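You operate a simulated robot arm through the tools that you are given. There is no shell and no other tool.

You are at the controls of a simulated robot arm. One attempt, no reset.

TASK
Run tanks 22 and 29 into 72, lift it all to 26 and drop it into 55.
Fine: run each tank empty and shut each lever again.

Only the result counts: the job must be done as asked and must still hold three seconds after the hand-in. Knocking over, shifting, dropping, spilling or breaking anything else fails it.

THE ROBOT
A 6-joint arm with a two-finger gripper, fixed in place. Base frame: the origin is on the floor under the middle of its stand, x ahead of it, y to its left, z up. Readings come in m, rad, newtons and seconds.
It reaches about 1.637 m from its shoulder. Its first joint turns from -2.897 to 2.897 rad. Payload 3.43 kg.
The TCP is the grasp point between the finger pads, 0.02 m short of the fingertips. In the tool frame z runs along the fingers and y along their closing line. The gripper opens to 0.19 m; its body begins 0.248 m behind the TCP.
Orientation is that of the tool frame in the base frame, as a unit quaternion [x, y, z, w]. With the fingers straight down and closing along the base's y, the tool's x points along the base's -x, its y along +y and its z along -z.

THE INTERFACE
- The arm moves only by the tool nudge_tool. Its argument "motion" is a list that holds one entry, the list of rows, each a list of 6 numbers: the shift along the tool's x, y, z in m, then the turn, a rotation vector about the tool's x, y, z in rad. In form: [[[tx, ty, tz, wx, wy, wz], ...]]. A call has 1 to 20 rows; each row is the pose to reach, as a shift and turn from the pose commanded when the call began, along the tool's axes at that moment. "claw" is the closure, from 0 (fully open) to 1 (shut), set as the call begins (left out, the last holds). Each row takes 0.2 s and may step no farther than 0.05 m and 0.15 rad from the row before; otherwise, or with a gripper value out of range, the whole call is refused. Where a pose cannot be reached the arm comes as near as it can. A force on the tool above 60 N (or 10 N above the force at the start of the call, whichever is more), or a blocked arm, ends the call early, and 0.2 s more pass. The fingers move at their own pace (about 0.045 m/s each) and stop on an object; they squeeze with about 39 N. The grip force told is the motor's: it shows also when the fingers shut on nothing. Time passes only in rows, and 0.2 s behind the last, so rows that repeat a pose let the fingers close. It gives the time, the measured TCP pose, the force on the tool (base axes), the opening and the grip force at its end, in the units of the frame above (readings bear some noise), with the torque about the TCP (base axes, N m) and any sound that the robot's microphone picked up.
- Cameras (640 x 400 px; columns grow to the right, rows downward): "scene" is fixed at [0.2236, 0.4964, 1.5806]; the picture's right is [-0.57, -0.82, 0.00], its down [-0.45, 0.31, -0.84] and it looks along [0.69, -0.48, -0.54] (base axes); focal length 333 px, centre (320, 200). "wrist" rides on the gripper at [0.07, -0.008, -0.288] in the tool frame; the picture's right is [0.12, 0.99, 0.00], its down [-0.96, 0.11, -0.25] and it looks along [-0.25, 0.03, 0.97] (tool axes); focal length 261 px, centre (320, 200). There is no depth. A picture from a camera that has moved, and an enlarged one, comes with that camera's place and axes in the base frame and with its lens. The place of the scene camera against the robot may be out by one fixed shift of up to 0.012 m in any direction.
- camera(camera): a new picture of that camera. No time passes.
- raise_lower(by): slides the trunk up (or, below 0, down) by that many m; the arm rides with it, the base frame stays. It gives what a move gives, with no picture.
- close_up(camera, box): a new picture of the part [left, top, right, bottom] of that camera's present view, enlarged. No time passes.
- hand_in(): hands the job in; it is judged then, once.

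Nothing tells you positions but the pictures and the camera data. Unless the task says otherwise, let go and move clear before handing in.

The tools are called as a command line: name --argument value ..., lists and objects as JSON in quotes. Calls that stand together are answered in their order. nudge_tool: Moves the arm, as the interface text tells. Its arguments: {"type":"object","properties":{"motion":{"type":"array"},"claw":{"type":"number"}},"required":["motion"]} The other tools are called the same way: raise_lower (by) moves the trunk up or down; camera (camera) takes a picture; close_up (camera, box) takes an enlarged picture of a part of a camera's view; hand_in () hands the job in.

At the start:

```text
time_s: 0.0
tool_pos: [0.5722, 0.1352, 1.3036]
tool_rot: [-0.001, 1.0, 0.0, 0.0]
ft_force: [0.5, 0.2, 0.2]
moment: [-0.02, -0.02, 0.02]
opening: 0.1897
grasp_force: 0.0
trunk travel left (down, up): [-0.175, 0.065]
```

scene: 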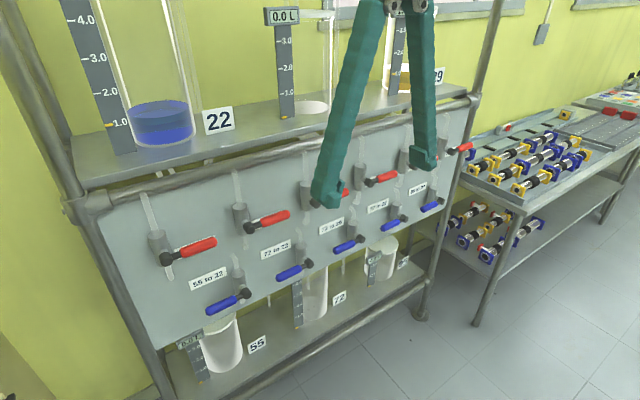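
wrist: 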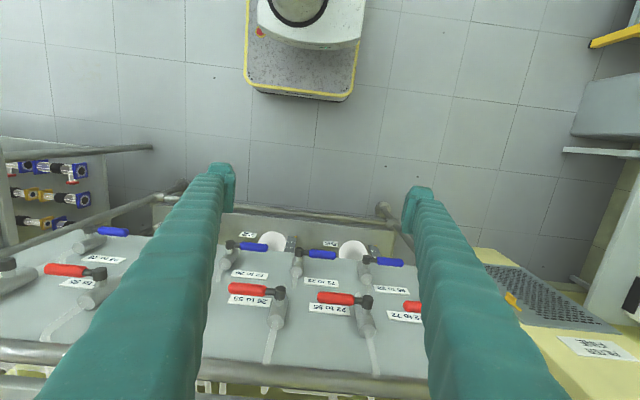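

I see a rack with upper tanks (22, a middle one, 29), a panel with red and blue levers, and lower tanks (55, 72, one more). I'll take enlarged pictures to read the labels first.

close_up --camera "scene" --box '[140, 180, 300, 320]'

close_up --camera "scene" --box '[290, 130, 480, 290]'

close_up --camera "scene" --box '[60, 0, 460, 160]'

close_up --camera "scene" --box '[160, 220, 440, 400]'

close_up --camera "wrist" --box '[0, 200, 640, 400]'

```text
2.86 times, centred on (220, 250) of scene
camera zoom: at [0.2236, 0.4964, 1.5806], right [-0.57, -0.82, 0.0], down [-0.45, 0.31, -0.84], along [0.69, -0.48, -0.54], focal length 953 px, centre (606, 57)
```

zoom: 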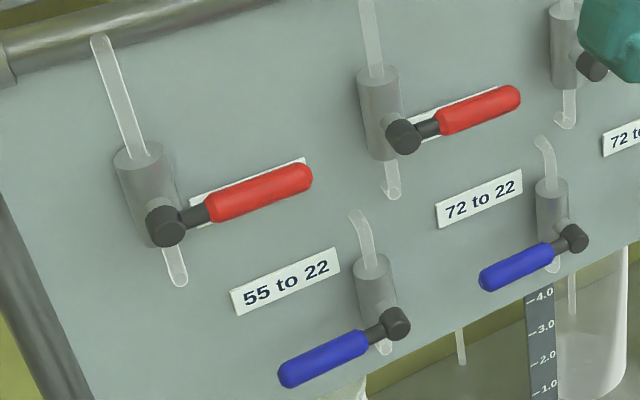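

```text
2.50 times, centred on (385, 210) of scene
camera zoom: at [0.2236, 0.4964, 1.5806], right [-0.57, -0.82, 0.0], down [-0.45, 0.31, -0.84], along [0.69, -0.48, -0.54], focal length 834 px, centre (158, 175)
```

zoom: 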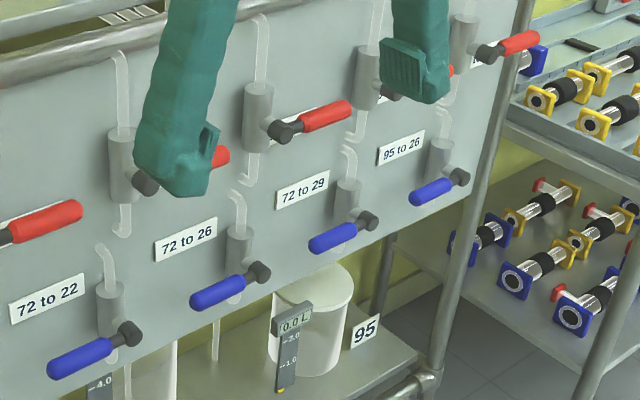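

```text
1.60 times, centred on (260, 80) of scene
camera zoom: at [0.2236, 0.4964, 1.5806], right [-0.57, -0.82, 0.0], down [-0.45, 0.31, -0.84], along [0.69, -0.48, -0.54], focal length 534 px, centre (416, 392)
```

zoom: 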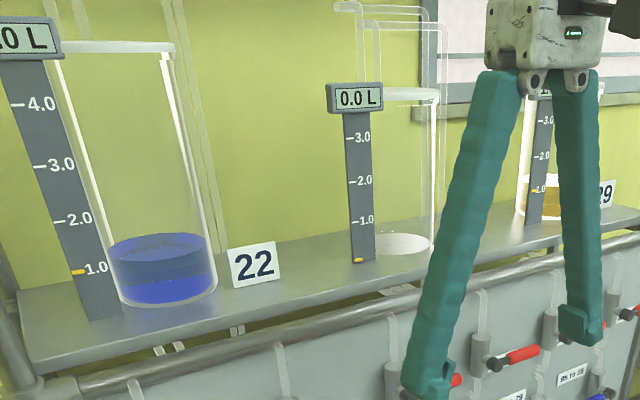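

```text
2.22 times, centred on (300, 310) of scene
camera zoom: at [0.2236, 0.4964, 1.5806], right [-0.57, -0.82, 0.0], down [-0.45, 0.31, -0.84], along [0.69, -0.48, -0.54], focal length 741 px, centre (364, -44)
```

zoom: 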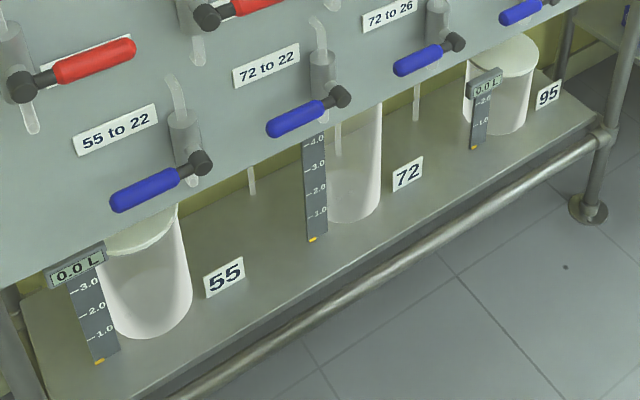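

```text
1.00 times, centred on (320, 300) of wrist (not enlarged: the box is as wide or as high as the picture)
camera zoom: at [0.5027, 0.1269, 1.5908], right [-0.12, 0.99, 0.0], down [0.96, 0.11, 0.25], along [0.25, 0.03, -0.97], focal length 261 px, centre (320, 100)
```

zoom: 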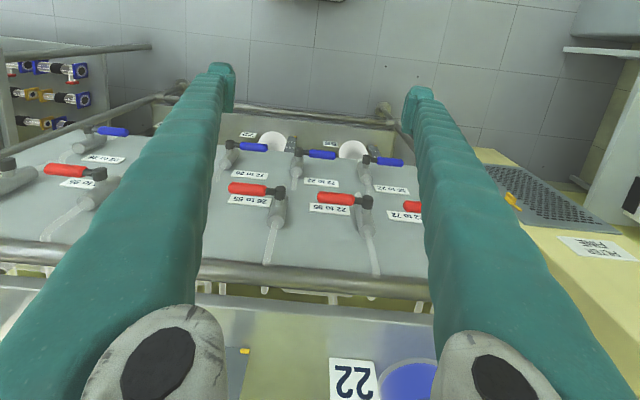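

The blue levers read "55 to 22", "72 to 22", "72 to 26", "72 to 29", "95 to 26"; the red levers' labels are partly hidden. I'll enlarge them from the wrist camera and the scene.

close_up --camera "wrist" --box '[210, 220, 430, 360]'

close_up --camera "wrist" --box '[300, 260, 430, 340]'

close_up --camera "wrist" --box '[0, 210, 170, 320]'

close_up --camera "scene" --box '[140, 210, 230, 270]'

close_up --camera "scene" --box '[340, 130, 480, 220]'

```text
2.86 times, centred on (320, 290) of wrist
camera zoom: at [0.5027, 0.1269, 1.5908], right [-0.12, 0.99, 0.0], down [0.96, 0.11, 0.25], along [0.25, 0.03, -0.97], focal length 745 px, centre (320, -57)
```

zoom: 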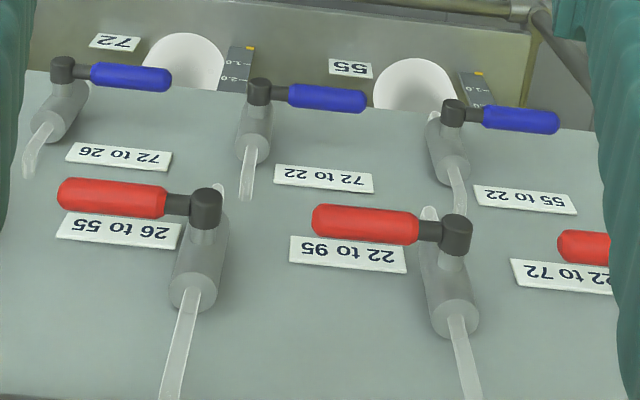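

```text
4.92 times, centred on (365, 300) of wrist
camera zoom: at [0.5027, 0.1269, 1.5908], right [-0.12, 0.99, 0.0], down [0.96, 0.11, 0.25], along [0.25, 0.03, -0.97], focal length 1283 px, centre (98, -292)
```

zoom: 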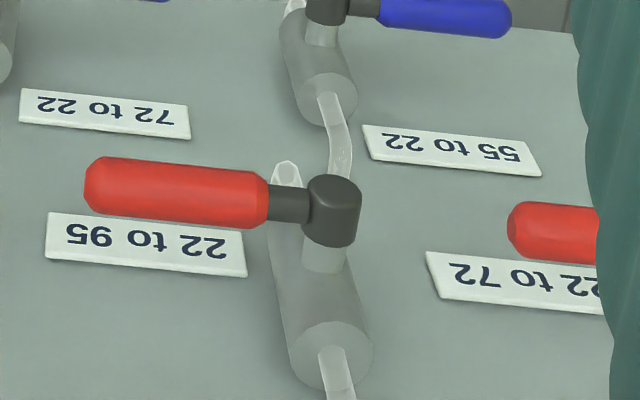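

```text
3.64 times, centred on (85, 265) of wrist
camera zoom: at [0.5027, 0.1269, 1.5908], right [-0.12, 0.99, 0.0], down [0.96, 0.11, 0.25], along [0.25, 0.03, -0.97], focal length 948 px, centre (1174, -36)
```

zoom: 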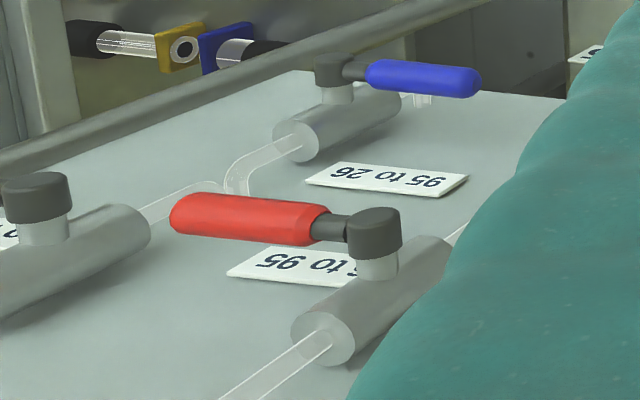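

```text
6.67 times, centred on (185, 240) of scene
camera zoom: at [0.2236, 0.4964, 1.5806], right [-0.57, -0.82, 0.0], down [-0.45, 0.31, -0.84], along [0.69, -0.48, -0.54], focal length 2223 px, centre (1220, -67)
```

zoom: 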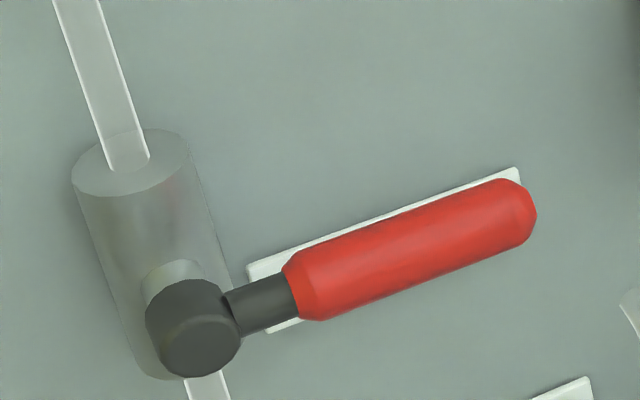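

```text
4.44 times, centred on (410, 175) of scene
camera zoom: at [0.2236, 0.4964, 1.5806], right [-0.57, -0.82, 0.0], down [-0.45, 0.31, -0.84], along [0.69, -0.48, -0.54], focal length 1482 px, centre (-80, 311)
```

zoom: 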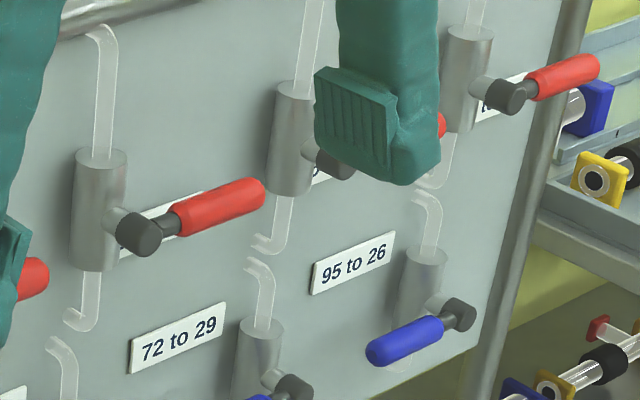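

The panel is vertical, with lever hubs at x≈0.844. Red hubs sit at z≈1.095 (R1 "22 to 72" at y≈0.463, R2 y≈0.271, R3 "26 to 55" y≈0.080, more beyond) and blue hubs at z≈0.893 ("72 to 26" at y≈-0.093). I'll pitch the gripper to point at the panel, staying well back, to read the remaining labels.

nudge_tool --motion '[[[-0.01, 0, 0.01, 0, -0.14, 0], [-0.02, 0, 0.02, 0, -0.28, 0], [-0.03, 0, 0.03, 0, -0.42, 0], [-0.04, 0, 0.04, 0, -0.56, 0], [-0.05, 0, 0.05, 0, -0.7, 0], [-0.06, 0, 0.06, 0, -0.84, 0]]]' --claw 0

```text
time_s: 1.4
tool_pos: [0.6327, 0.1362, 1.2432]
tool_rot: [0.0, 0.913, 0.0, 0.408]
ft_force: [0.4, 0.5, 0.0]
moment: [-0.09, 0.03, -0.09]
opening: 0.1903
grasp_force: 0.1
trunk travel left (down, up): [-0.175, 0.065]
```

The pitching works as expected. I continue to fully horizontal and slide right to read the remaining red labels.

nudge_tool --motion '[[[0.008, -0.04, 0.014, 0, -0.122, 0], [0.016, -0.08, 0.028, 0, -0.244, 0], [0.024, -0.12, 0.042, 0, -0.366, 0], [0.032, -0.16, 0.056, 0, -0.488, 0], [0.04, -0.2, 0.07, 0, -0.61, 0], [0.047, -0.24, 0.082, 0, -0.731, 0], [0.047, -0.28, 0.082, 0, -0.731, 0]]]'

camera --camera "wrist"

camera --camera "scene"

```text
time_s: 3.2
tool_pos: [0.7031, -0.0368, 1.1934]
tool_rot: [-0.07, 0.708, 0.069, 0.7]
ft_force: [-0.5, -0.5, 0.2]
moment: [-0.02, -0.02, -0.03]
opening: 0.1898
grasp_force: 0.1
out of reach, approached as far as the arm can: row 5, 6, 7
trunk travel left (down, up): [-0.175, 0.065]
stopped in row 7: the arm was blocked; the commanded pose is now the measured one
```

```text
taken
camera wrist: at [0.4224, -0.102, 1.1266], right [-0.2, 0.97, -0.12], down [-0.26, 0.07, 0.96], along [0.95, 0.22, 0.24], focal length 261 px, centre (320, 200)
```

wrist: 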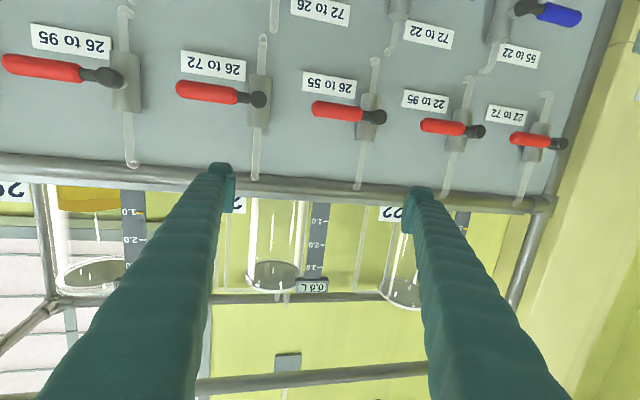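

```text
taken
```

scene: 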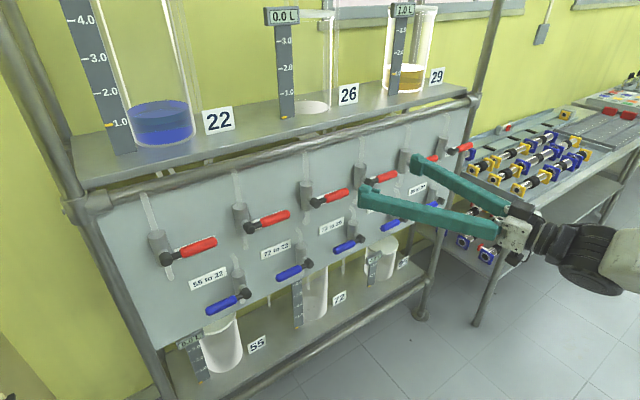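

Now I can read the reds: "22 to 72", "22 to 95", "26 to 55", "26 to 72", "26 to 95", and a sixth beyond. The arm was limited close-in, so I'll read the last label from the scene camera.

close_up --camera "scene" --box '[420, 125, 484, 165]'

close_up --camera "scene" --box '[360, 0, 460, 100]'

close_up --camera "wrist" --box '[0, 0, 320, 200]'

close_up --camera "scene" --box '[280, 100, 480, 225]'

```text
10.00 times, centred on (452, 145) of scene
camera zoom: at [0.2236, 0.4964, 1.5806], right [-0.57, -0.82, 0.0], down [-0.45, 0.31, -0.84], along [0.69, -0.48, -0.54], focal length 3334 px, centre (-1000, 750)
```

zoom: 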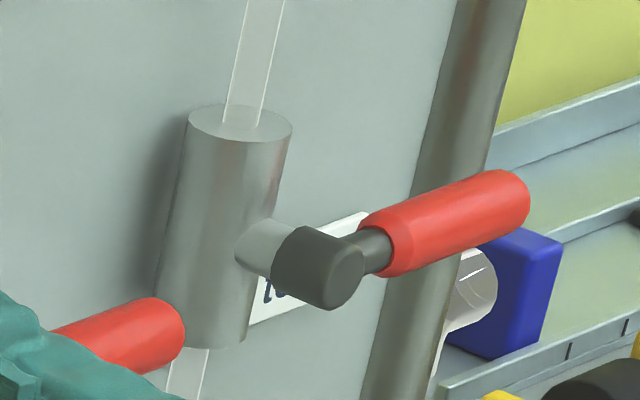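

```text
4.00 times, centred on (410, 50) of scene
camera zoom: at [0.2236, 0.4964, 1.5806], right [-0.57, -0.82, 0.0], down [-0.45, 0.31, -0.84], along [0.69, -0.48, -0.54], focal length 1334 px, centre (-40, 800)
```

zoom: 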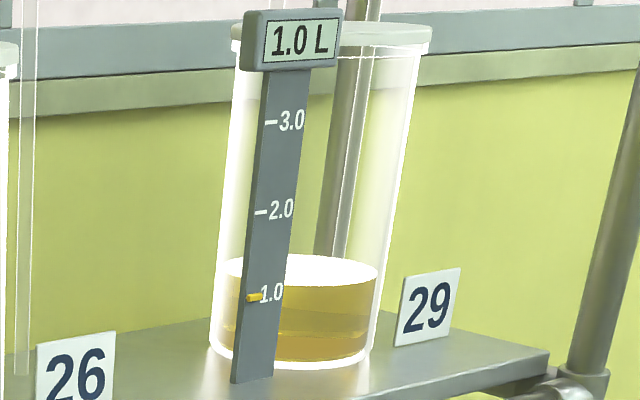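

```text
2.00 times, centred on (160, 100) of wrist
camera zoom: at [0.4224, -0.102, 1.1266], right [-0.2, 0.97, -0.12], down [-0.26, 0.07, 0.96], along [0.95, 0.22, 0.24], focal length 521 px, centre (640, 400)
```

zoom: 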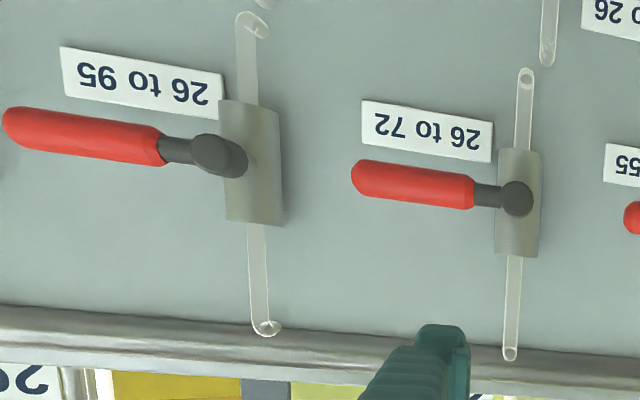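

```text
3.20 times, centred on (380, 162) of scene
camera zoom: at [0.2236, 0.4964, 1.5806], right [-0.57, -0.82, 0.0], down [-0.45, 0.31, -0.84], along [0.69, -0.48, -0.54], focal length 1067 px, centre (128, 320)
```

zoom: 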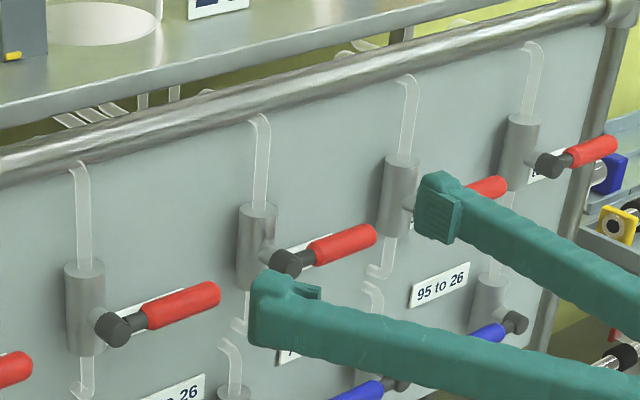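

The yellow tank 29 shows 1.0 L, and the sixth red lever (y≈-0.50) is probably "29 to 72", but I need to read it. I'll move forward a little, where the reach is better, square up and shift right.

nudge_tool --motion '[[[0, -0.0, 0.03, 0.0, 0, 0], [0, -0.034, 0.04, 0.04, 0, 0], [0, -0.068, 0.04, 0.08, 0, 0], [0, -0.102, 0.04, 0.12, 0, 0], [0, -0.136, 0.038, 0.16, 0, 0], [0, -0.17, 0.0374, 0.197, 0, 0]]]'

camera --camera "wrist"

```text
time_s: 4.6
tool_pos: [0.7727, -0.198, 1.1941]
tool_rot: [0.0, 0.71, -0.001, 0.704]
ft_force: [0.6, 0.7, 0.4]
moment: [-0.06, 0.06, -0.06]
opening: 0.19
grasp_force: 0.0
trunk travel left (down, up): [-0.175, 0.065]
```

```text
taken
camera wrist: at [0.4839, -0.2065, 1.1267], right [0.0, 0.99, -0.12], down [-0.24, 0.12, 0.96], along [0.97, 0.03, 0.24], focal length 261 px, centre (320, 200)
```

wrist: 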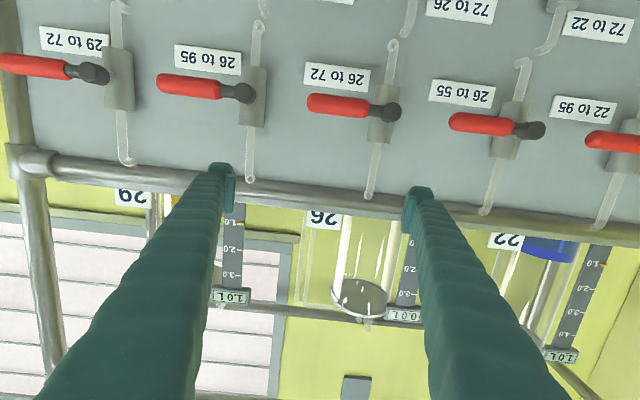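

The sixth lever is confirmed as "29 to 72" (hub near y≈-0.50, z≈1.09). I'll shut the fingers to make a pusher and look at their shape.

nudge_tool --motion '[[[0, 0, 0, 0, 0, 0], [0, 0, 0, 0, 0, 0], [0, 0, 0, 0, 0, 0], [0, 0, 0, 0, 0, 0], [0, 0, 0, 0, 0, 0], [0, 0, 0, 0, 0, 0], [0, 0, 0, 0, 0, 0], [0, 0, 0, 0, 0, 0], [0, 0, 0, 0, 0, 0], [0, 0, 0, 0, 0, 0], [0, 0, 0, 0, 0, 0]]]' --claw 1

camera --camera "wrist"

camera --camera "scene"

```text
time_s: 7.0
tool_pos: [0.7727, -0.1979, 1.1948]
tool_rot: [-0.001, 0.711, 0.0, 0.703]
ft_force: [0.1, -1.0, -0.2]
moment: [0.01, -0.01, 0.0]
opening: 0.0
grasp_force: 22.2
trunk travel left (down, up): [-0.175, 0.065]
```

```text
taken
camera wrist: at [0.4841, -0.2065, 1.1265], right [0.0, 0.99, -0.12], down [-0.24, 0.12, 0.96], along [0.97, 0.03, 0.24], focal length 261 px, centre (320, 200)
```

wrist: 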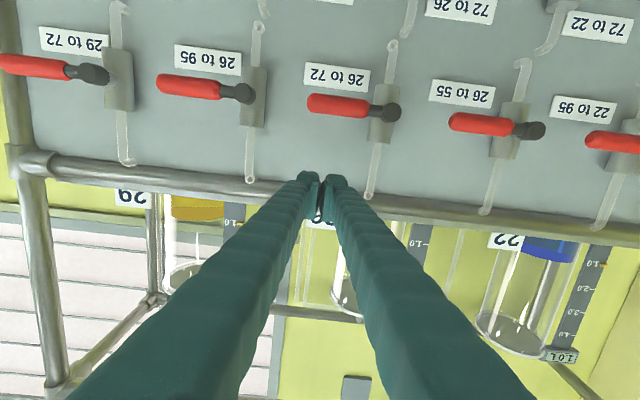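

```text
taken
```

scene: 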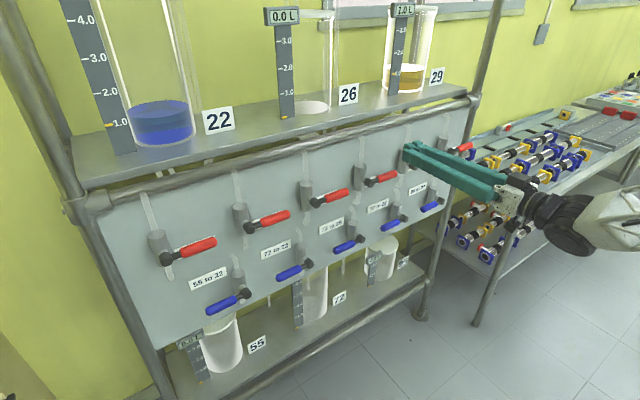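

The shut fingers form a roughly 5 cm square pusher. From the two wrist views the handles lie at x≈0.855, z≈1.087, about 0.11 m long, with the panel face at x≈0.915. I'll slide right, in front of the "29 to 72" handle, while still clear of it.

nudge_tool --motion '[[[0.005, -0.043, 0, 0, 0, 0], [0.01, -0.086, 0, 0, 0, 0], [0.015, -0.129, 0, 0, 0, 0], [0.02, -0.172, 0, 0, 0, 0], [0.025, -0.215, 0, 0, 0, 0], [0.03, -0.258, 0, 0, 0, 0], [0.035, -0.301, 0, 0, 0, 0], [0.04, -0.344, 0, 0, 0, 0], [0.045, -0.385, 0, 0, 0, 0]]]'

camera --camera "wrist"

close_up --camera "scene" --box '[400, 100, 520, 190]'

```text
time_s: 9.0
tool_pos: [0.7725, -0.5815, 1.1486]
tool_rot: [-0.002, 0.711, 0.0, 0.704]
ft_force: [0.1, 1.5, 0.7]
moment: [0.02, 0.14, -0.17]
opening: 0.0
grasp_force: 34.4
trunk travel left (down, up): [-0.175, 0.065]
```

```text
taken
camera wrist: at [0.4843, -0.5916, 1.0814], right [0.0, 0.99, -0.12], down [-0.24, 0.12, 0.96], along [0.97, 0.03, 0.24], focal length 261 px, centre (320, 200)
```

wrist: 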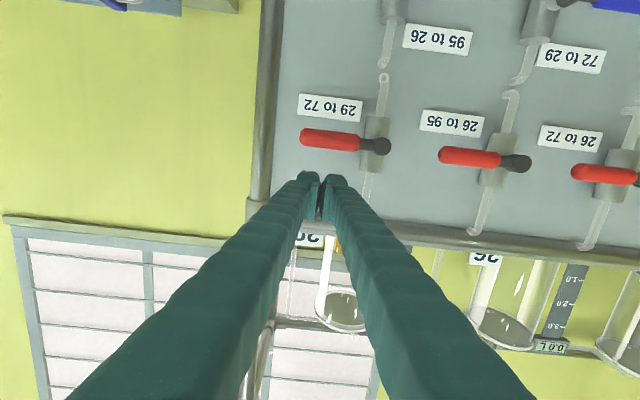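

```text
4.44 times, centred on (460, 145) of scene
camera zoom: at [0.2236, 0.4964, 1.5806], right [-0.57, -0.82, 0.0], down [-0.45, 0.31, -0.84], along [0.69, -0.48, -0.54], focal length 1482 px, centre (-302, 444)
```

zoom: 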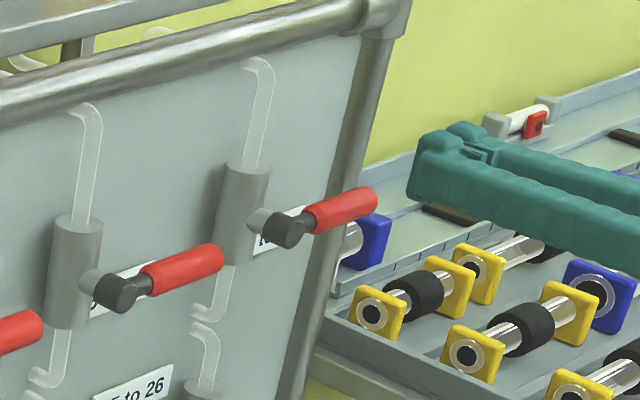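

The handle of "29 to 72" runs from its hub (y≈-0.505) to its tip (y≈-0.618) at z≈1.086; the pusher is above it. I move forward so the fingertips are over the handle.

nudge_tool --motion '[[[0, 0, 0.025, 0, 0, 0], [0, 0, 0.05, 0, 0, 0], [0, 0, 0.074, 0, 0, 0]]]'

camera --camera "wrist"

close_up --camera "scene" --box '[400, 100, 520, 190]'

```text
time_s: 9.8
tool_pos: [0.8484, -0.5805, 1.1487]
tool_rot: [0.0, 0.71, -0.001, 0.704]
ft_force: [-0.2, 0.5, 1.3]
moment: [0.02, 0.05, 0.02]
opening: 0.0
grasp_force: 34.6
trunk travel left (down, up): [-0.175, 0.065]
```

```text
taken
camera wrist: at [0.5592, -0.5913, 1.0806], right [0.0, 0.99, -0.12], down [-0.24, 0.12, 0.96], along [0.97, 0.03, 0.24], focal length 261 px, centre (320, 200)
```

wrist: 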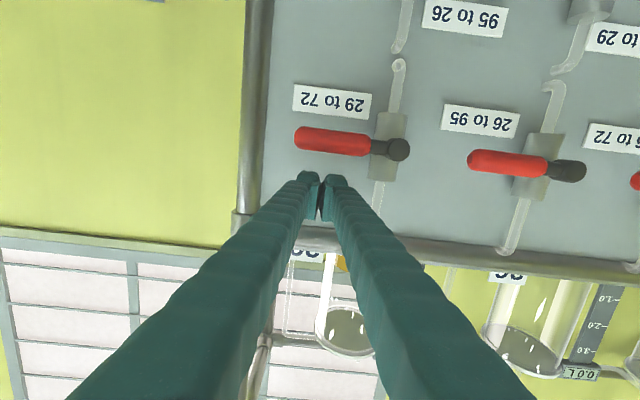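

```text
4.44 times, centred on (460, 145) of scene
camera zoom: at [0.2236, 0.4964, 1.5806], right [-0.57, -0.82, 0.0], down [-0.45, 0.31, -0.84], along [0.69, -0.48, -0.54], focal length 1482 px, centre (-302, 444)
```

zoom: 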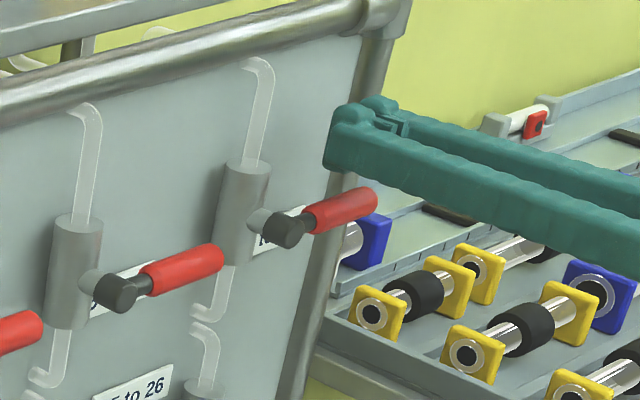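

The pusher sits above the handle. I'll push gently down by a small amount to test which way the lever turns.

nudge_tool --motion '[[[0.015, 0, 0, 0, 0, 0], [0.024, 0, 0, 0, 0, 0], [0.03, -0.002, 0, 0, 0, 0], [0.036, -0.004, 0, 0, 0, 0]]]'

camera --camera "wrist"

close_up --camera "scene" --box '[400, 100, 520, 190]'

```text
time_s: 10.8
tool_pos: [0.8477, -0.5843, 1.1199]
tool_rot: [-0.003, 0.709, -0.001, 0.706]
ft_force: [5.0, 5.0, 39.1]
moment: [0.48, -0.38, 0.27]
opening: 0.0061
grasp_force: 34.0
trunk travel left (down, up): [-0.175, 0.065]
```

```text
taken
camera wrist: at [0.5599, -0.5935, 1.0501], right [0.0, 0.99, -0.12], down [-0.24, 0.12, 0.96], along [0.97, 0.03, 0.24], focal length 261 px, centre (320, 200)
```

wrist: 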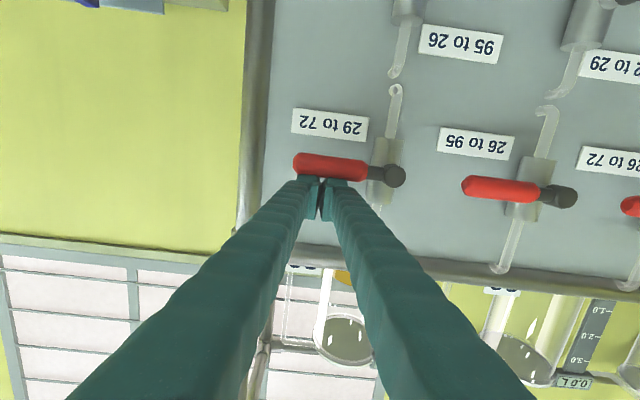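

```text
4.44 times, centred on (460, 145) of scene
camera zoom: at [0.2236, 0.4964, 1.5806], right [-0.57, -0.82, 0.0], down [-0.45, 0.31, -0.84], along [0.69, -0.48, -0.54], focal length 1482 px, centre (-302, 444)
```

zoom: 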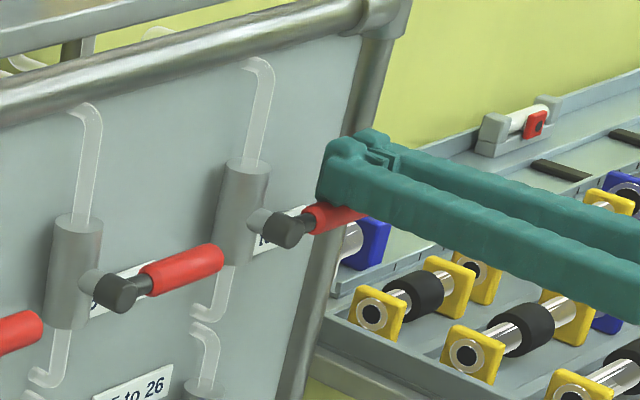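

Contact shows 39 N upward with hardly any lever movement, so it may turn the other way. I'll back off, go under the handle and try gently upward.

nudge_tool --motion '[[[-0.03, 0, 0, 0, 0, 0], [-0.03, 0.002, -0.04, 0, 0, 0], [-0.03, 0.004, -0.078, 0, 0, 0], [0.015, 0.004, -0.078, 0, 0, 0], [0.06, 0.004, -0.078, 0, 0, 0], [0.092, 0.004, -0.078, 0, 0, 0], [0.092, 0.004, -0.04, 0, 0, 0], [0.092, 0.004, 0, 0, 0, 0]]]'

camera --camera "wrist"

close_up --camera "scene" --box '[400, 100, 520, 190]'

```text
time_s: 12.6
tool_pos: [0.845, -0.5823, 1.0208]
tool_rot: [0.0, 0.711, -0.002, 0.703]
ft_force: [-0.5, -0.3, 0.0]
moment: [0.02, 0.08, 0.02]
opening: 0.0
grasp_force: 34.5
trunk travel left (down, up): [-0.175, 0.065]
```

```text
taken
camera wrist: at [0.5565, -0.5907, 0.9526], right [0.0, 0.99, -0.12], down [-0.24, 0.12, 0.96], along [0.97, 0.03, 0.24], focal length 261 px, centre (320, 200)
```

wrist: 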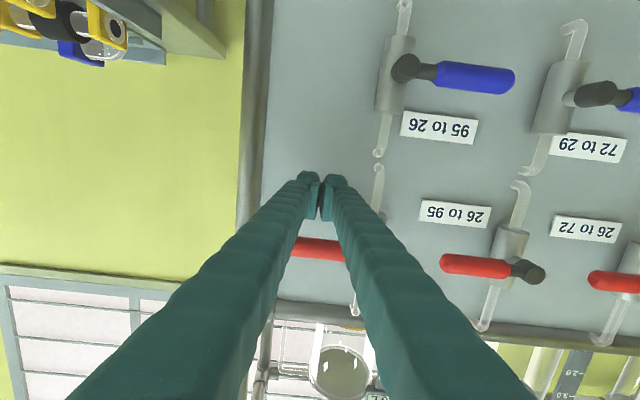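

```text
4.44 times, centred on (460, 145) of scene
camera zoom: at [0.2236, 0.4964, 1.5806], right [-0.57, -0.82, 0.0], down [-0.45, 0.31, -0.84], along [0.69, -0.48, -0.54], focal length 1482 px, centre (-302, 444)
```

zoom: 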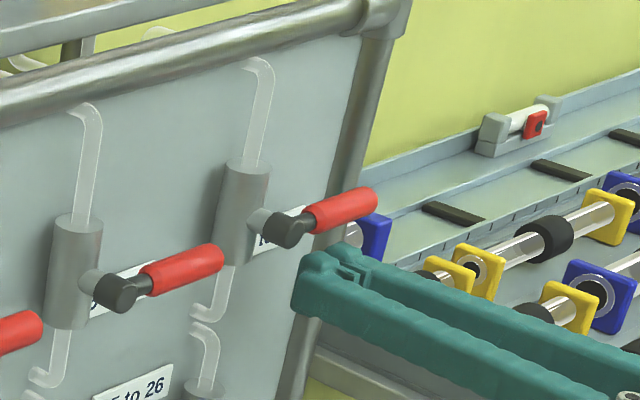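

The lever stayed put and the pusher is now below it. I push up gently by a small amount.

nudge_tool --motion '[[[-0.018, 0, 0, 0, 0, 0], [-0.026, 0, 0, 0, 0, 0], [-0.033, 0, 0, 0, 0, 0], [-0.04, -0.002, 0, 0, 0, 0]]]'

camera --camera "wrist"

close_up --camera "scene" --box '[400, 100, 520, 190]'

```text
time_s: 13.6
tool_pos: [0.847, -0.5824, 1.0606]
tool_rot: [0.0, 0.711, -0.001, 0.703]
ft_force: [0.6, -0.1, -1.4]
moment: [-0.02, 0.03, 0.0]
opening: 0.0
grasp_force: 34.4
trunk travel left (down, up): [-0.175, 0.065]
```

```text
taken
camera wrist: at [0.558, -0.5922, 0.9926], right [0.0, 0.99, -0.12], down [-0.24, 0.12, 0.96], along [0.97, 0.03, 0.23], focal length 261 px, centre (320, 200)
```

wrist: 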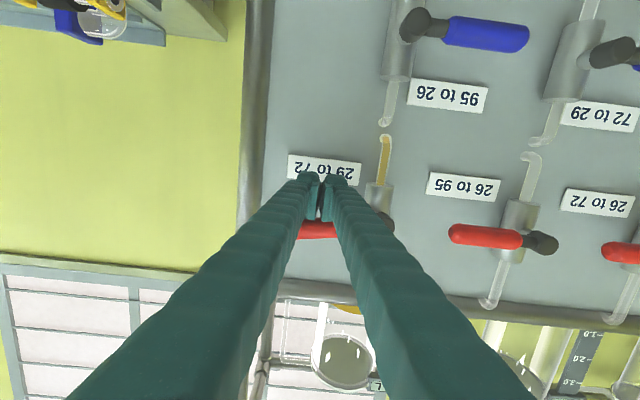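

```text
4.44 times, centred on (460, 145) of scene
camera zoom: at [0.2236, 0.4964, 1.5806], right [-0.57, -0.82, 0.0], down [-0.45, 0.31, -0.84], along [0.69, -0.48, -0.54], focal length 1482 px, centre (-302, 444)
```

zoom: 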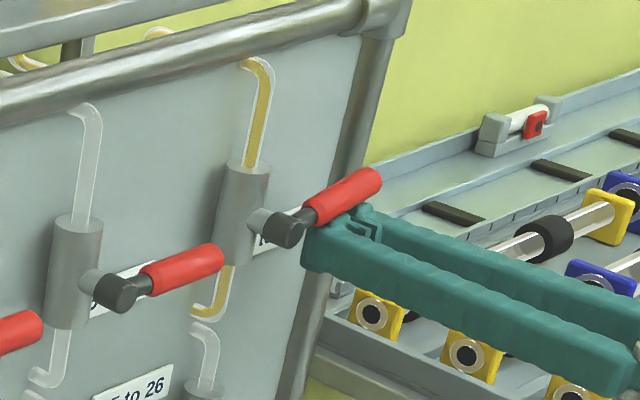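

It turns upward easily, and yellow liquid is now running through the pipe. I'll push it further open to about 35°.

nudge_tool --motion '[[[-0.01, -0.004, 0, 0, 0, 0], [-0.02, -0.008, 0, 0, 0, 0], [-0.031, -0.01, 0, 0, 0, 0], [-0.036, -0.01, 0, 0, 0, 0]]]'

camera --camera "scene"

close_up --camera "scene" --box '[400, 100, 520, 190]'

```text
time_s: 14.6
tool_pos: [0.846, -0.5935, 1.0981]
tool_rot: [-0.001, 0.71, 0.0, 0.704]
ft_force: [0.0, 0.6, -1.1]
moment: [-0.01, 0.01, 0.01]
opening: 0.0001
grasp_force: 34.0
trunk travel left (down, up): [-0.175, 0.065]
```

```text
taken
```

scene: 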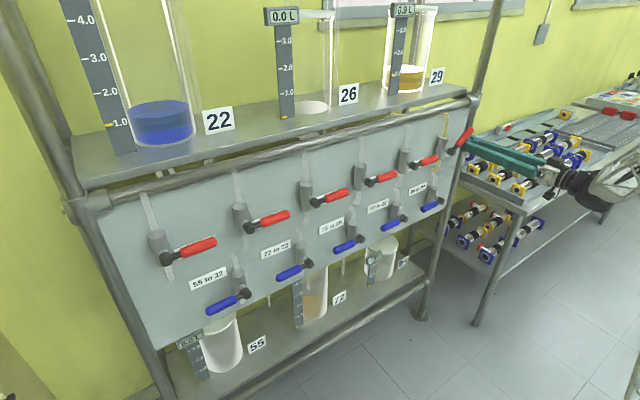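

```text
4.44 times, centred on (460, 145) of scene
camera zoom: at [0.2236, 0.4964, 1.5806], right [-0.57, -0.82, 0.0], down [-0.45, 0.31, -0.84], along [0.69, -0.48, -0.54], focal length 1482 px, centre (-302, 444)
```

zoom: 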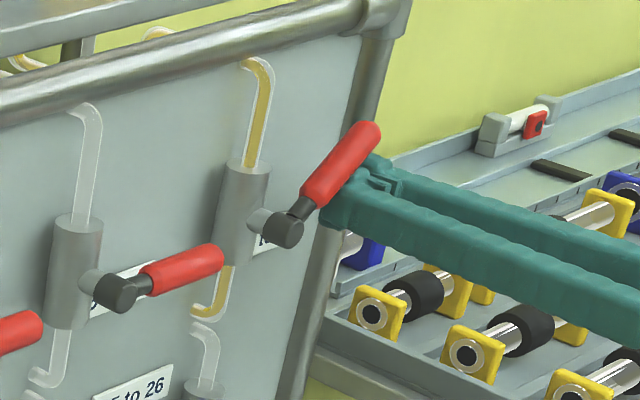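

The lever stands at about 38° and the flow is running into 72. I'll retract the pusher, check that the lever stays, and read the displays.

nudge_tool --motion '[[[0.02, 0, 0, 0, 0, 0], [0.03, 0, -0.04, 0, 0, 0], [0.03, 0, -0.078, 0, 0, 0], [0.075, 0, -0.078, 0, 0, 0], [0.075, 0.048, -0.078, 0, 0, 0], [0.075, 0.096, -0.078, 0, 0, 0], [0.075, 0.144, -0.078, 0, 0, 0], [0.075, 0.192, -0.078, 0, 0, 0], [0.075, 0.24, -0.078, 0, 0, 0], [0.075, 0.288, -0.078, 0, 0, 0], [0.075, 0.336, -0.078, 0, 0, 0], [0.075, 0.384, -0.078, 0, 0, 0], [0.075, 0.432, -0.078, 0, 0, 0], [0.075, 0.48, -0.078, 0, 0, 0]]]'

camera --camera "wrist"

close_up --camera "scene" --box '[380, 0, 480, 160]'

close_up --camera "scene" --box '[160, 230, 420, 400]'

```text
time_s: 17.5
tool_pos: [0.8198, -0.1853, 1.0665]
tool_rot: [0.002, 0.715, 0.0, 0.699]
ft_force: [-31.4, -1.5, 1.7]
moment: [0.18, -0.54, 0.16]
opening: 0.006
grasp_force: 34.5
out of reach, approached as far as the arm can: row 11, 12, 13, 14
trunk travel left (down, up): [-0.175, 0.065]
stopped in row 14: the force on the tool passed its limit at 82 N (the readings are from after the stop); the commanded pose is now the measured one
```

```text
taken
camera wrist: at [0.5312, -0.1915, 1.001], right [0.0, 0.99, -0.12], down [-0.23, 0.11, 0.97], along [0.97, 0.03, 0.23], focal length 261 px, centre (320, 200)
```

wrist: 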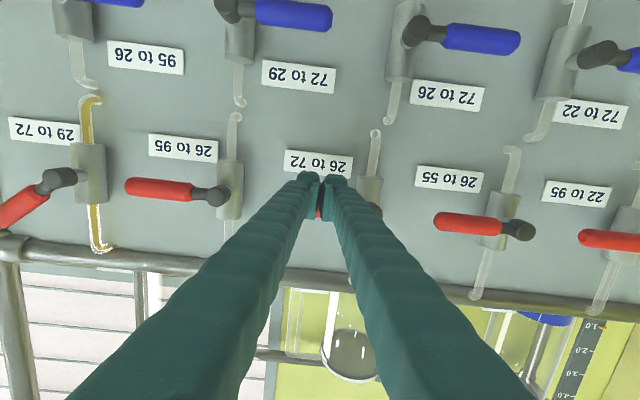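

```text
2.50 times, centred on (430, 80) of scene
camera zoom: at [0.2236, 0.4964, 1.5806], right [-0.57, -0.82, 0.0], down [-0.45, 0.31, -0.84], along [0.69, -0.48, -0.54], focal length 834 px, centre (45, 500)
```

zoom: 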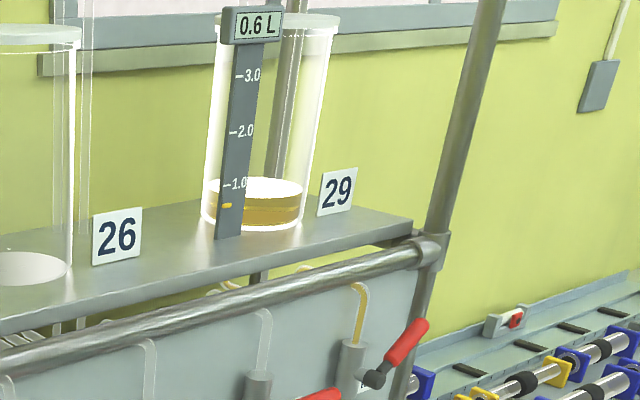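

```text
2.35 times, centred on (290, 315) of scene
camera zoom: at [0.2236, 0.4964, 1.5806], right [-0.57, -0.82, 0.0], down [-0.45, 0.31, -0.84], along [0.69, -0.48, -0.54], focal length 785 px, centre (391, -71)
```

zoom: 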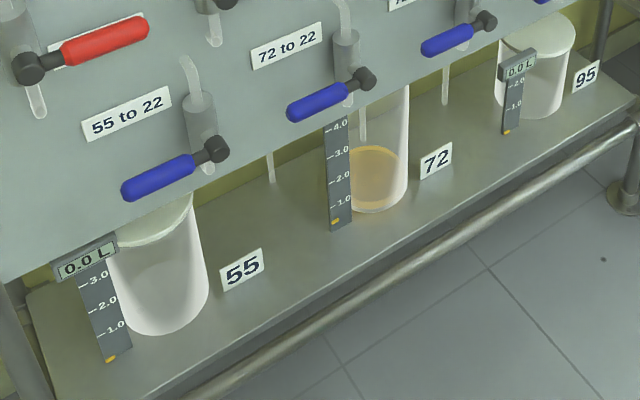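

The arm ran into its inner reach limit, drifted forward and its tip is pressing on the front of the "26 to 72" lever. Before moving, I'll check closely whether that lever has turned.

close_up --camera "wrist" --box '[260, 130, 420, 230]'

close_up --camera "scene" --box '[320, 130, 480, 230]'

camera --camera "scene"

```text
4.00 times, centred on (340, 180) of wrist
camera zoom: at [0.5312, -0.1915, 1.001], right [0.0, 0.99, -0.12], down [-0.23, 0.11, 0.97], along [0.97, 0.03, 0.23], focal length 1043 px, centre (240, 280)
```

zoom: 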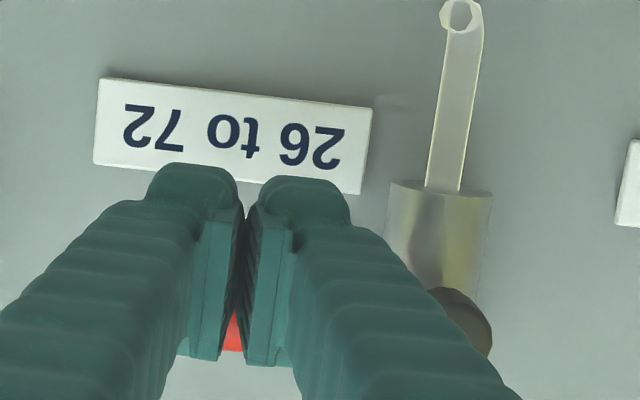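

```text
4.00 times, centred on (400, 180) of scene
camera zoom: at [0.2236, 0.4964, 1.5806], right [-0.57, -0.82, 0.0], down [-0.45, 0.31, -0.84], along [0.69, -0.48, -0.54], focal length 1334 px, centre (0, 280)
```

zoom: 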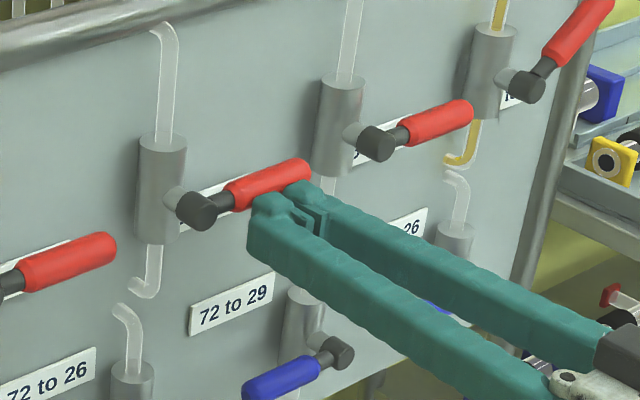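

```text
taken
```

scene: 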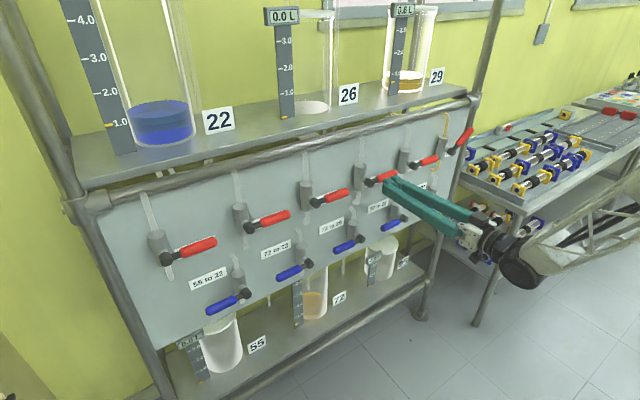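

The "26 to 72" lever still looks horizontal and shut. Moving down is its blocked direction, so I'll lower the trunk to slide off it safely; that also gives the arm more room near the base.

raise_lower --by -0.05

camera --camera "wrist"

close_up --camera "scene" --box '[320, 130, 480, 230]'

```text
time_s: 18.4
tool_pos: [0.8218, -0.1841, 1.0154]
tool_rot: [0.002, 0.714, -0.001, 0.701]
ft_force: [-0.1, 0.4, 0.3]
moment: [-0.03, -0.01, 0.01]
opening: 0.0
grasp_force: 34.1
trunk travel left (down, up): [-0.125, 0.115]
```

```text
taken
camera wrist: at [0.5325, -0.1913, 0.9496], right [0.0, 0.99, -0.12], down [-0.23, 0.11, 0.97], along [0.97, 0.02, 0.23], focal length 261 px, centre (320, 200)
```

wrist: 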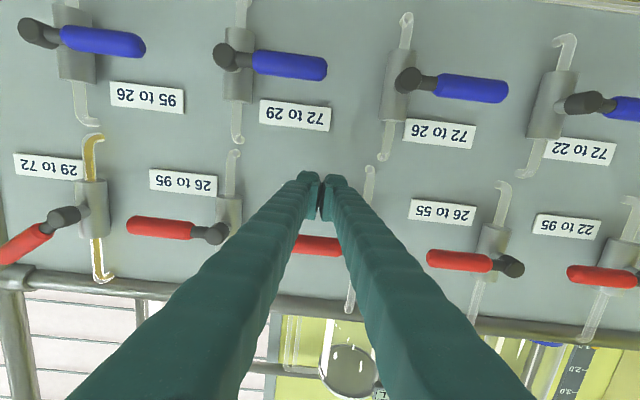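

```text
4.00 times, centred on (400, 180) of scene
camera zoom: at [0.2236, 0.4964, 1.5806], right [-0.57, -0.82, 0.0], down [-0.45, 0.31, -0.84], along [0.69, -0.48, -0.54], focal length 1334 px, centre (0, 280)
```

zoom: 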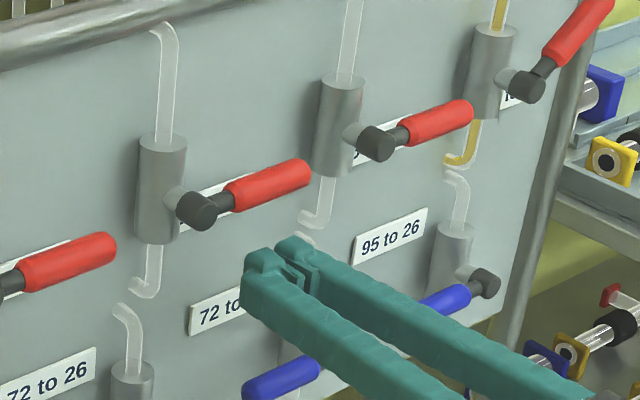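

The tip is free (zero force) and all levers look right. I'll lower the trunk a little more, then tilt the tool about 30° downward and back away, which keeps the wrist clear of its inner limit.

raise_lower --by -0.055

nudge_tool --motion '[[[-0.006, 0, -0.006, 0, 0.13, 0], [-0.015, 0, -0.018, 0, 0.26, 0], [-0.03, 0, -0.032, 0, 0.39, 0], [-0.045, 0, -0.045, 0, 0.52, 0]]]'

camera --camera "wrist"

camera --camera "scene"

```text
time_s: 19.4
tool_pos: [0.8208, -0.184, 0.9597]
tool_rot: [0.002, 0.714, 0.0, 0.7]
ft_force: [0.7, 0.3, 0.9]
moment: [-0.02, -0.01, 0.04]
opening: 0.0002
grasp_force: 34.7
trunk travel left (down, up): [-0.07, 0.17]
```

```text
time_s: 20.4
tool_pos: [0.7841, -0.1848, 1.0188]
tool_rot: [0.024, 0.861, 0.012, 0.509]
ft_force: [-1.7, -0.4, -3.9]
moment: [-0.01, -0.89, 0.11]
opening: 0.0001
grasp_force: 34.3
trunk travel left (down, up): [-0.07, 0.17]
```

```text
taken
camera wrist: at [0.4983, -0.1887, 1.0945], right [-0.03, 1.0, -0.06], down [0.25, 0.06, 0.97], along [0.97, 0.01, -0.25], focal length 261 px, centre (320, 200)
```

wrist: 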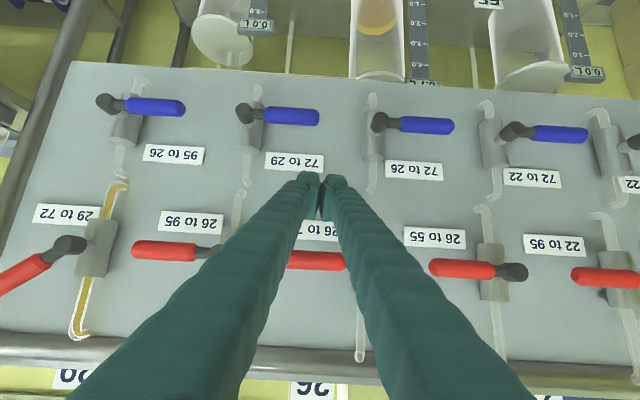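

```text
taken
```

scene: 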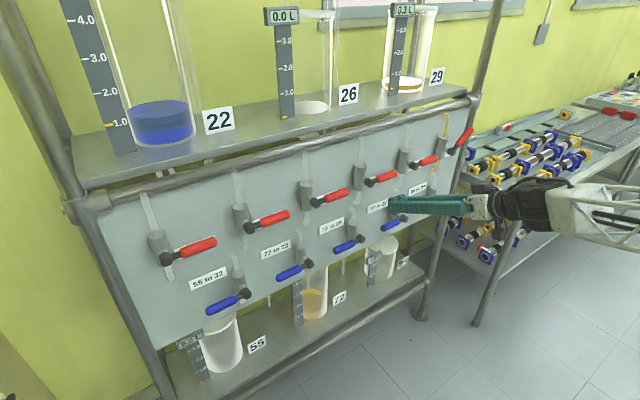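

Tank 29 is still draining steadily into 72 and all other levers are untouched. I now travel left at this safe tilt towards the "22 to 72" lever.

nudge_tool --motion '[[[0.0027, 0.0438, -0.0008, 0, 0, -0.004], [0.0054, 0.0876, -0.0017, 0, 0, -0.008], [0.0081, 0.1313, -0.0025, 0, 0, -0.012], [0.0109, 0.1751, -0.0034, 0, 0, -0.016], [0.0136, 0.2189, -0.0042, 0, 0, -0.02], [0.0163, 0.2626, -0.0051, 0, 0, -0.024], [0.019, 0.3064, -0.0059, 0, 0, -0.028], [0.0217, 0.3502, -0.0068, 0, 0, -0.032], [0.0244, 0.394, -0.0076, 0, 0, -0.036], [0.0272, 0.4377, -0.0085, 0, 0, -0.04], [0.0299, 0.4815, -0.0093, 0, 0, -0.044], [0.0326, 0.5252, -0.0102, 0, 0, -0.047], [0.0353, 0.569, -0.011, 0, 0, -0.05]]]'

camera --camera "wrist"

camera --camera "scene"

```text
time_s: 23.2
tool_pos: [0.7513, 0.3855, 0.9815]
tool_rot: [-0.018, 0.87, -0.013, 0.493]
ft_force: [-0.8, -0.8, 0.7]
moment: [0.08, 0.1, 0.12]
opening: 0.0001
grasp_force: 34.7
out of reach, approached as far as the arm can: row 5
trunk travel left (down, up): [-0.07, 0.17]
```

```text
taken
camera wrist: at [0.4688, 0.3745, 1.0687], right [-0.08, 0.99, -0.14], down [0.28, 0.16, 0.95], along [0.96, 0.04, -0.29], focal length 261 px, centre (320, 200)
```

wrist: 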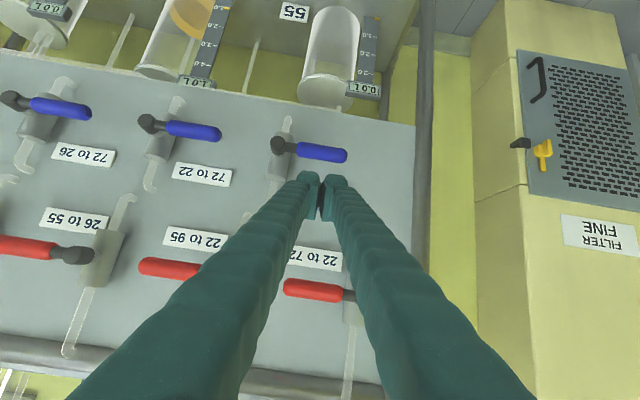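

```text
taken
```

scene: 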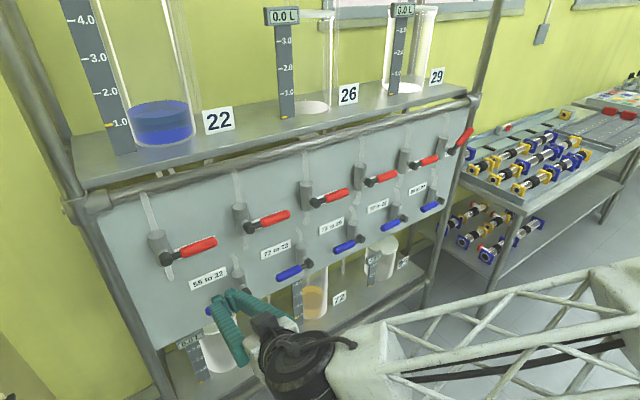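

Tank 29 is almost empty. The "22 to 72" lever hub is at about y=0.472, z=1.087; I move the pusher forward to sit below its handle.

nudge_tool --motion '[[[-0.0233, 0.0019, 0.0192, 0, 0, 0.015], [-0.0465, 0.0038, 0.0383, 0, 0, 0.03], [-0.0698, 0.0057, 0.0575, 0, 0, 0.045], [-0.0698, 0.0057, 0.0575, 0, 0, 0.045]]]'

camera --camera "wrist"

close_up --camera "scene" --box '[120, 200, 280, 320]'

close_up --camera "scene" --box '[380, 0, 480, 160]'

```text
time_s: 24.2
tool_pos: [0.8388, 0.3933, 1.0117]
tool_rot: [0.001, 0.87, -0.002, 0.494]
ft_force: [0.6, 0.1, 0.6]
moment: [0.02, 0.0, 0.01]
opening: 0.0001
grasp_force: 34.3
trunk travel left (down, up): [-0.07, 0.17]
```

```text
taken
camera wrist: at [0.5555, 0.3871, 1.0983], right [-0.06, 0.99, -0.1], down [0.28, 0.12, 0.95], along [0.96, 0.03, -0.29], focal length 261 px, centre (320, 200)
```

wrist: 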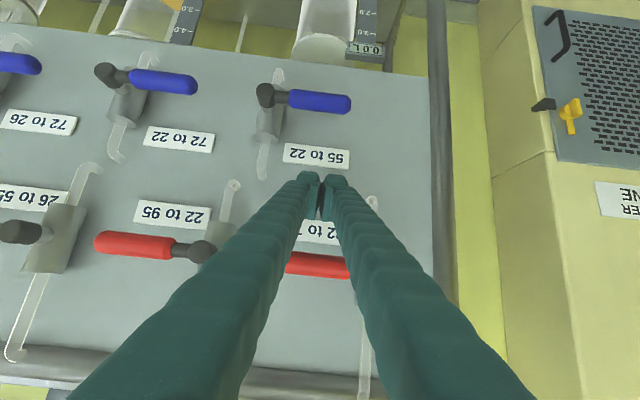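

```text
3.33 times, centred on (200, 260) of scene
camera zoom: at [0.2236, 0.4964, 1.5806], right [-0.57, -0.82, 0.0], down [-0.45, 0.31, -0.84], along [0.69, -0.48, -0.54], focal length 1112 px, centre (720, 0)
```

zoom: 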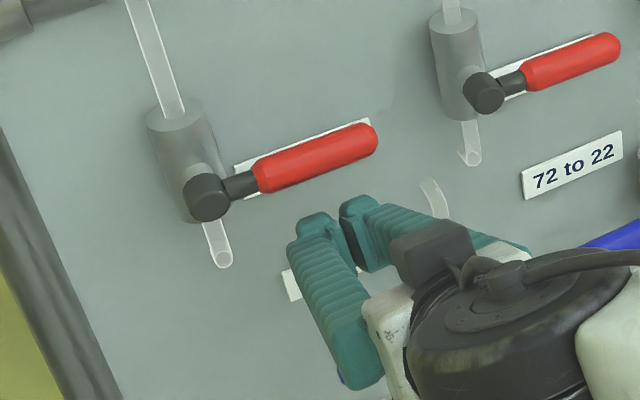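

```text
2.50 times, centred on (430, 80) of scene
camera zoom: at [0.2236, 0.4964, 1.5806], right [-0.57, -0.82, 0.0], down [-0.45, 0.31, -0.84], along [0.69, -0.48, -0.54], focal length 834 px, centre (45, 500)
```

zoom: 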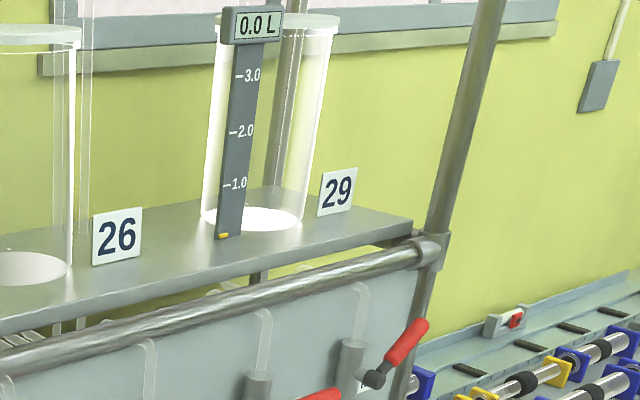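

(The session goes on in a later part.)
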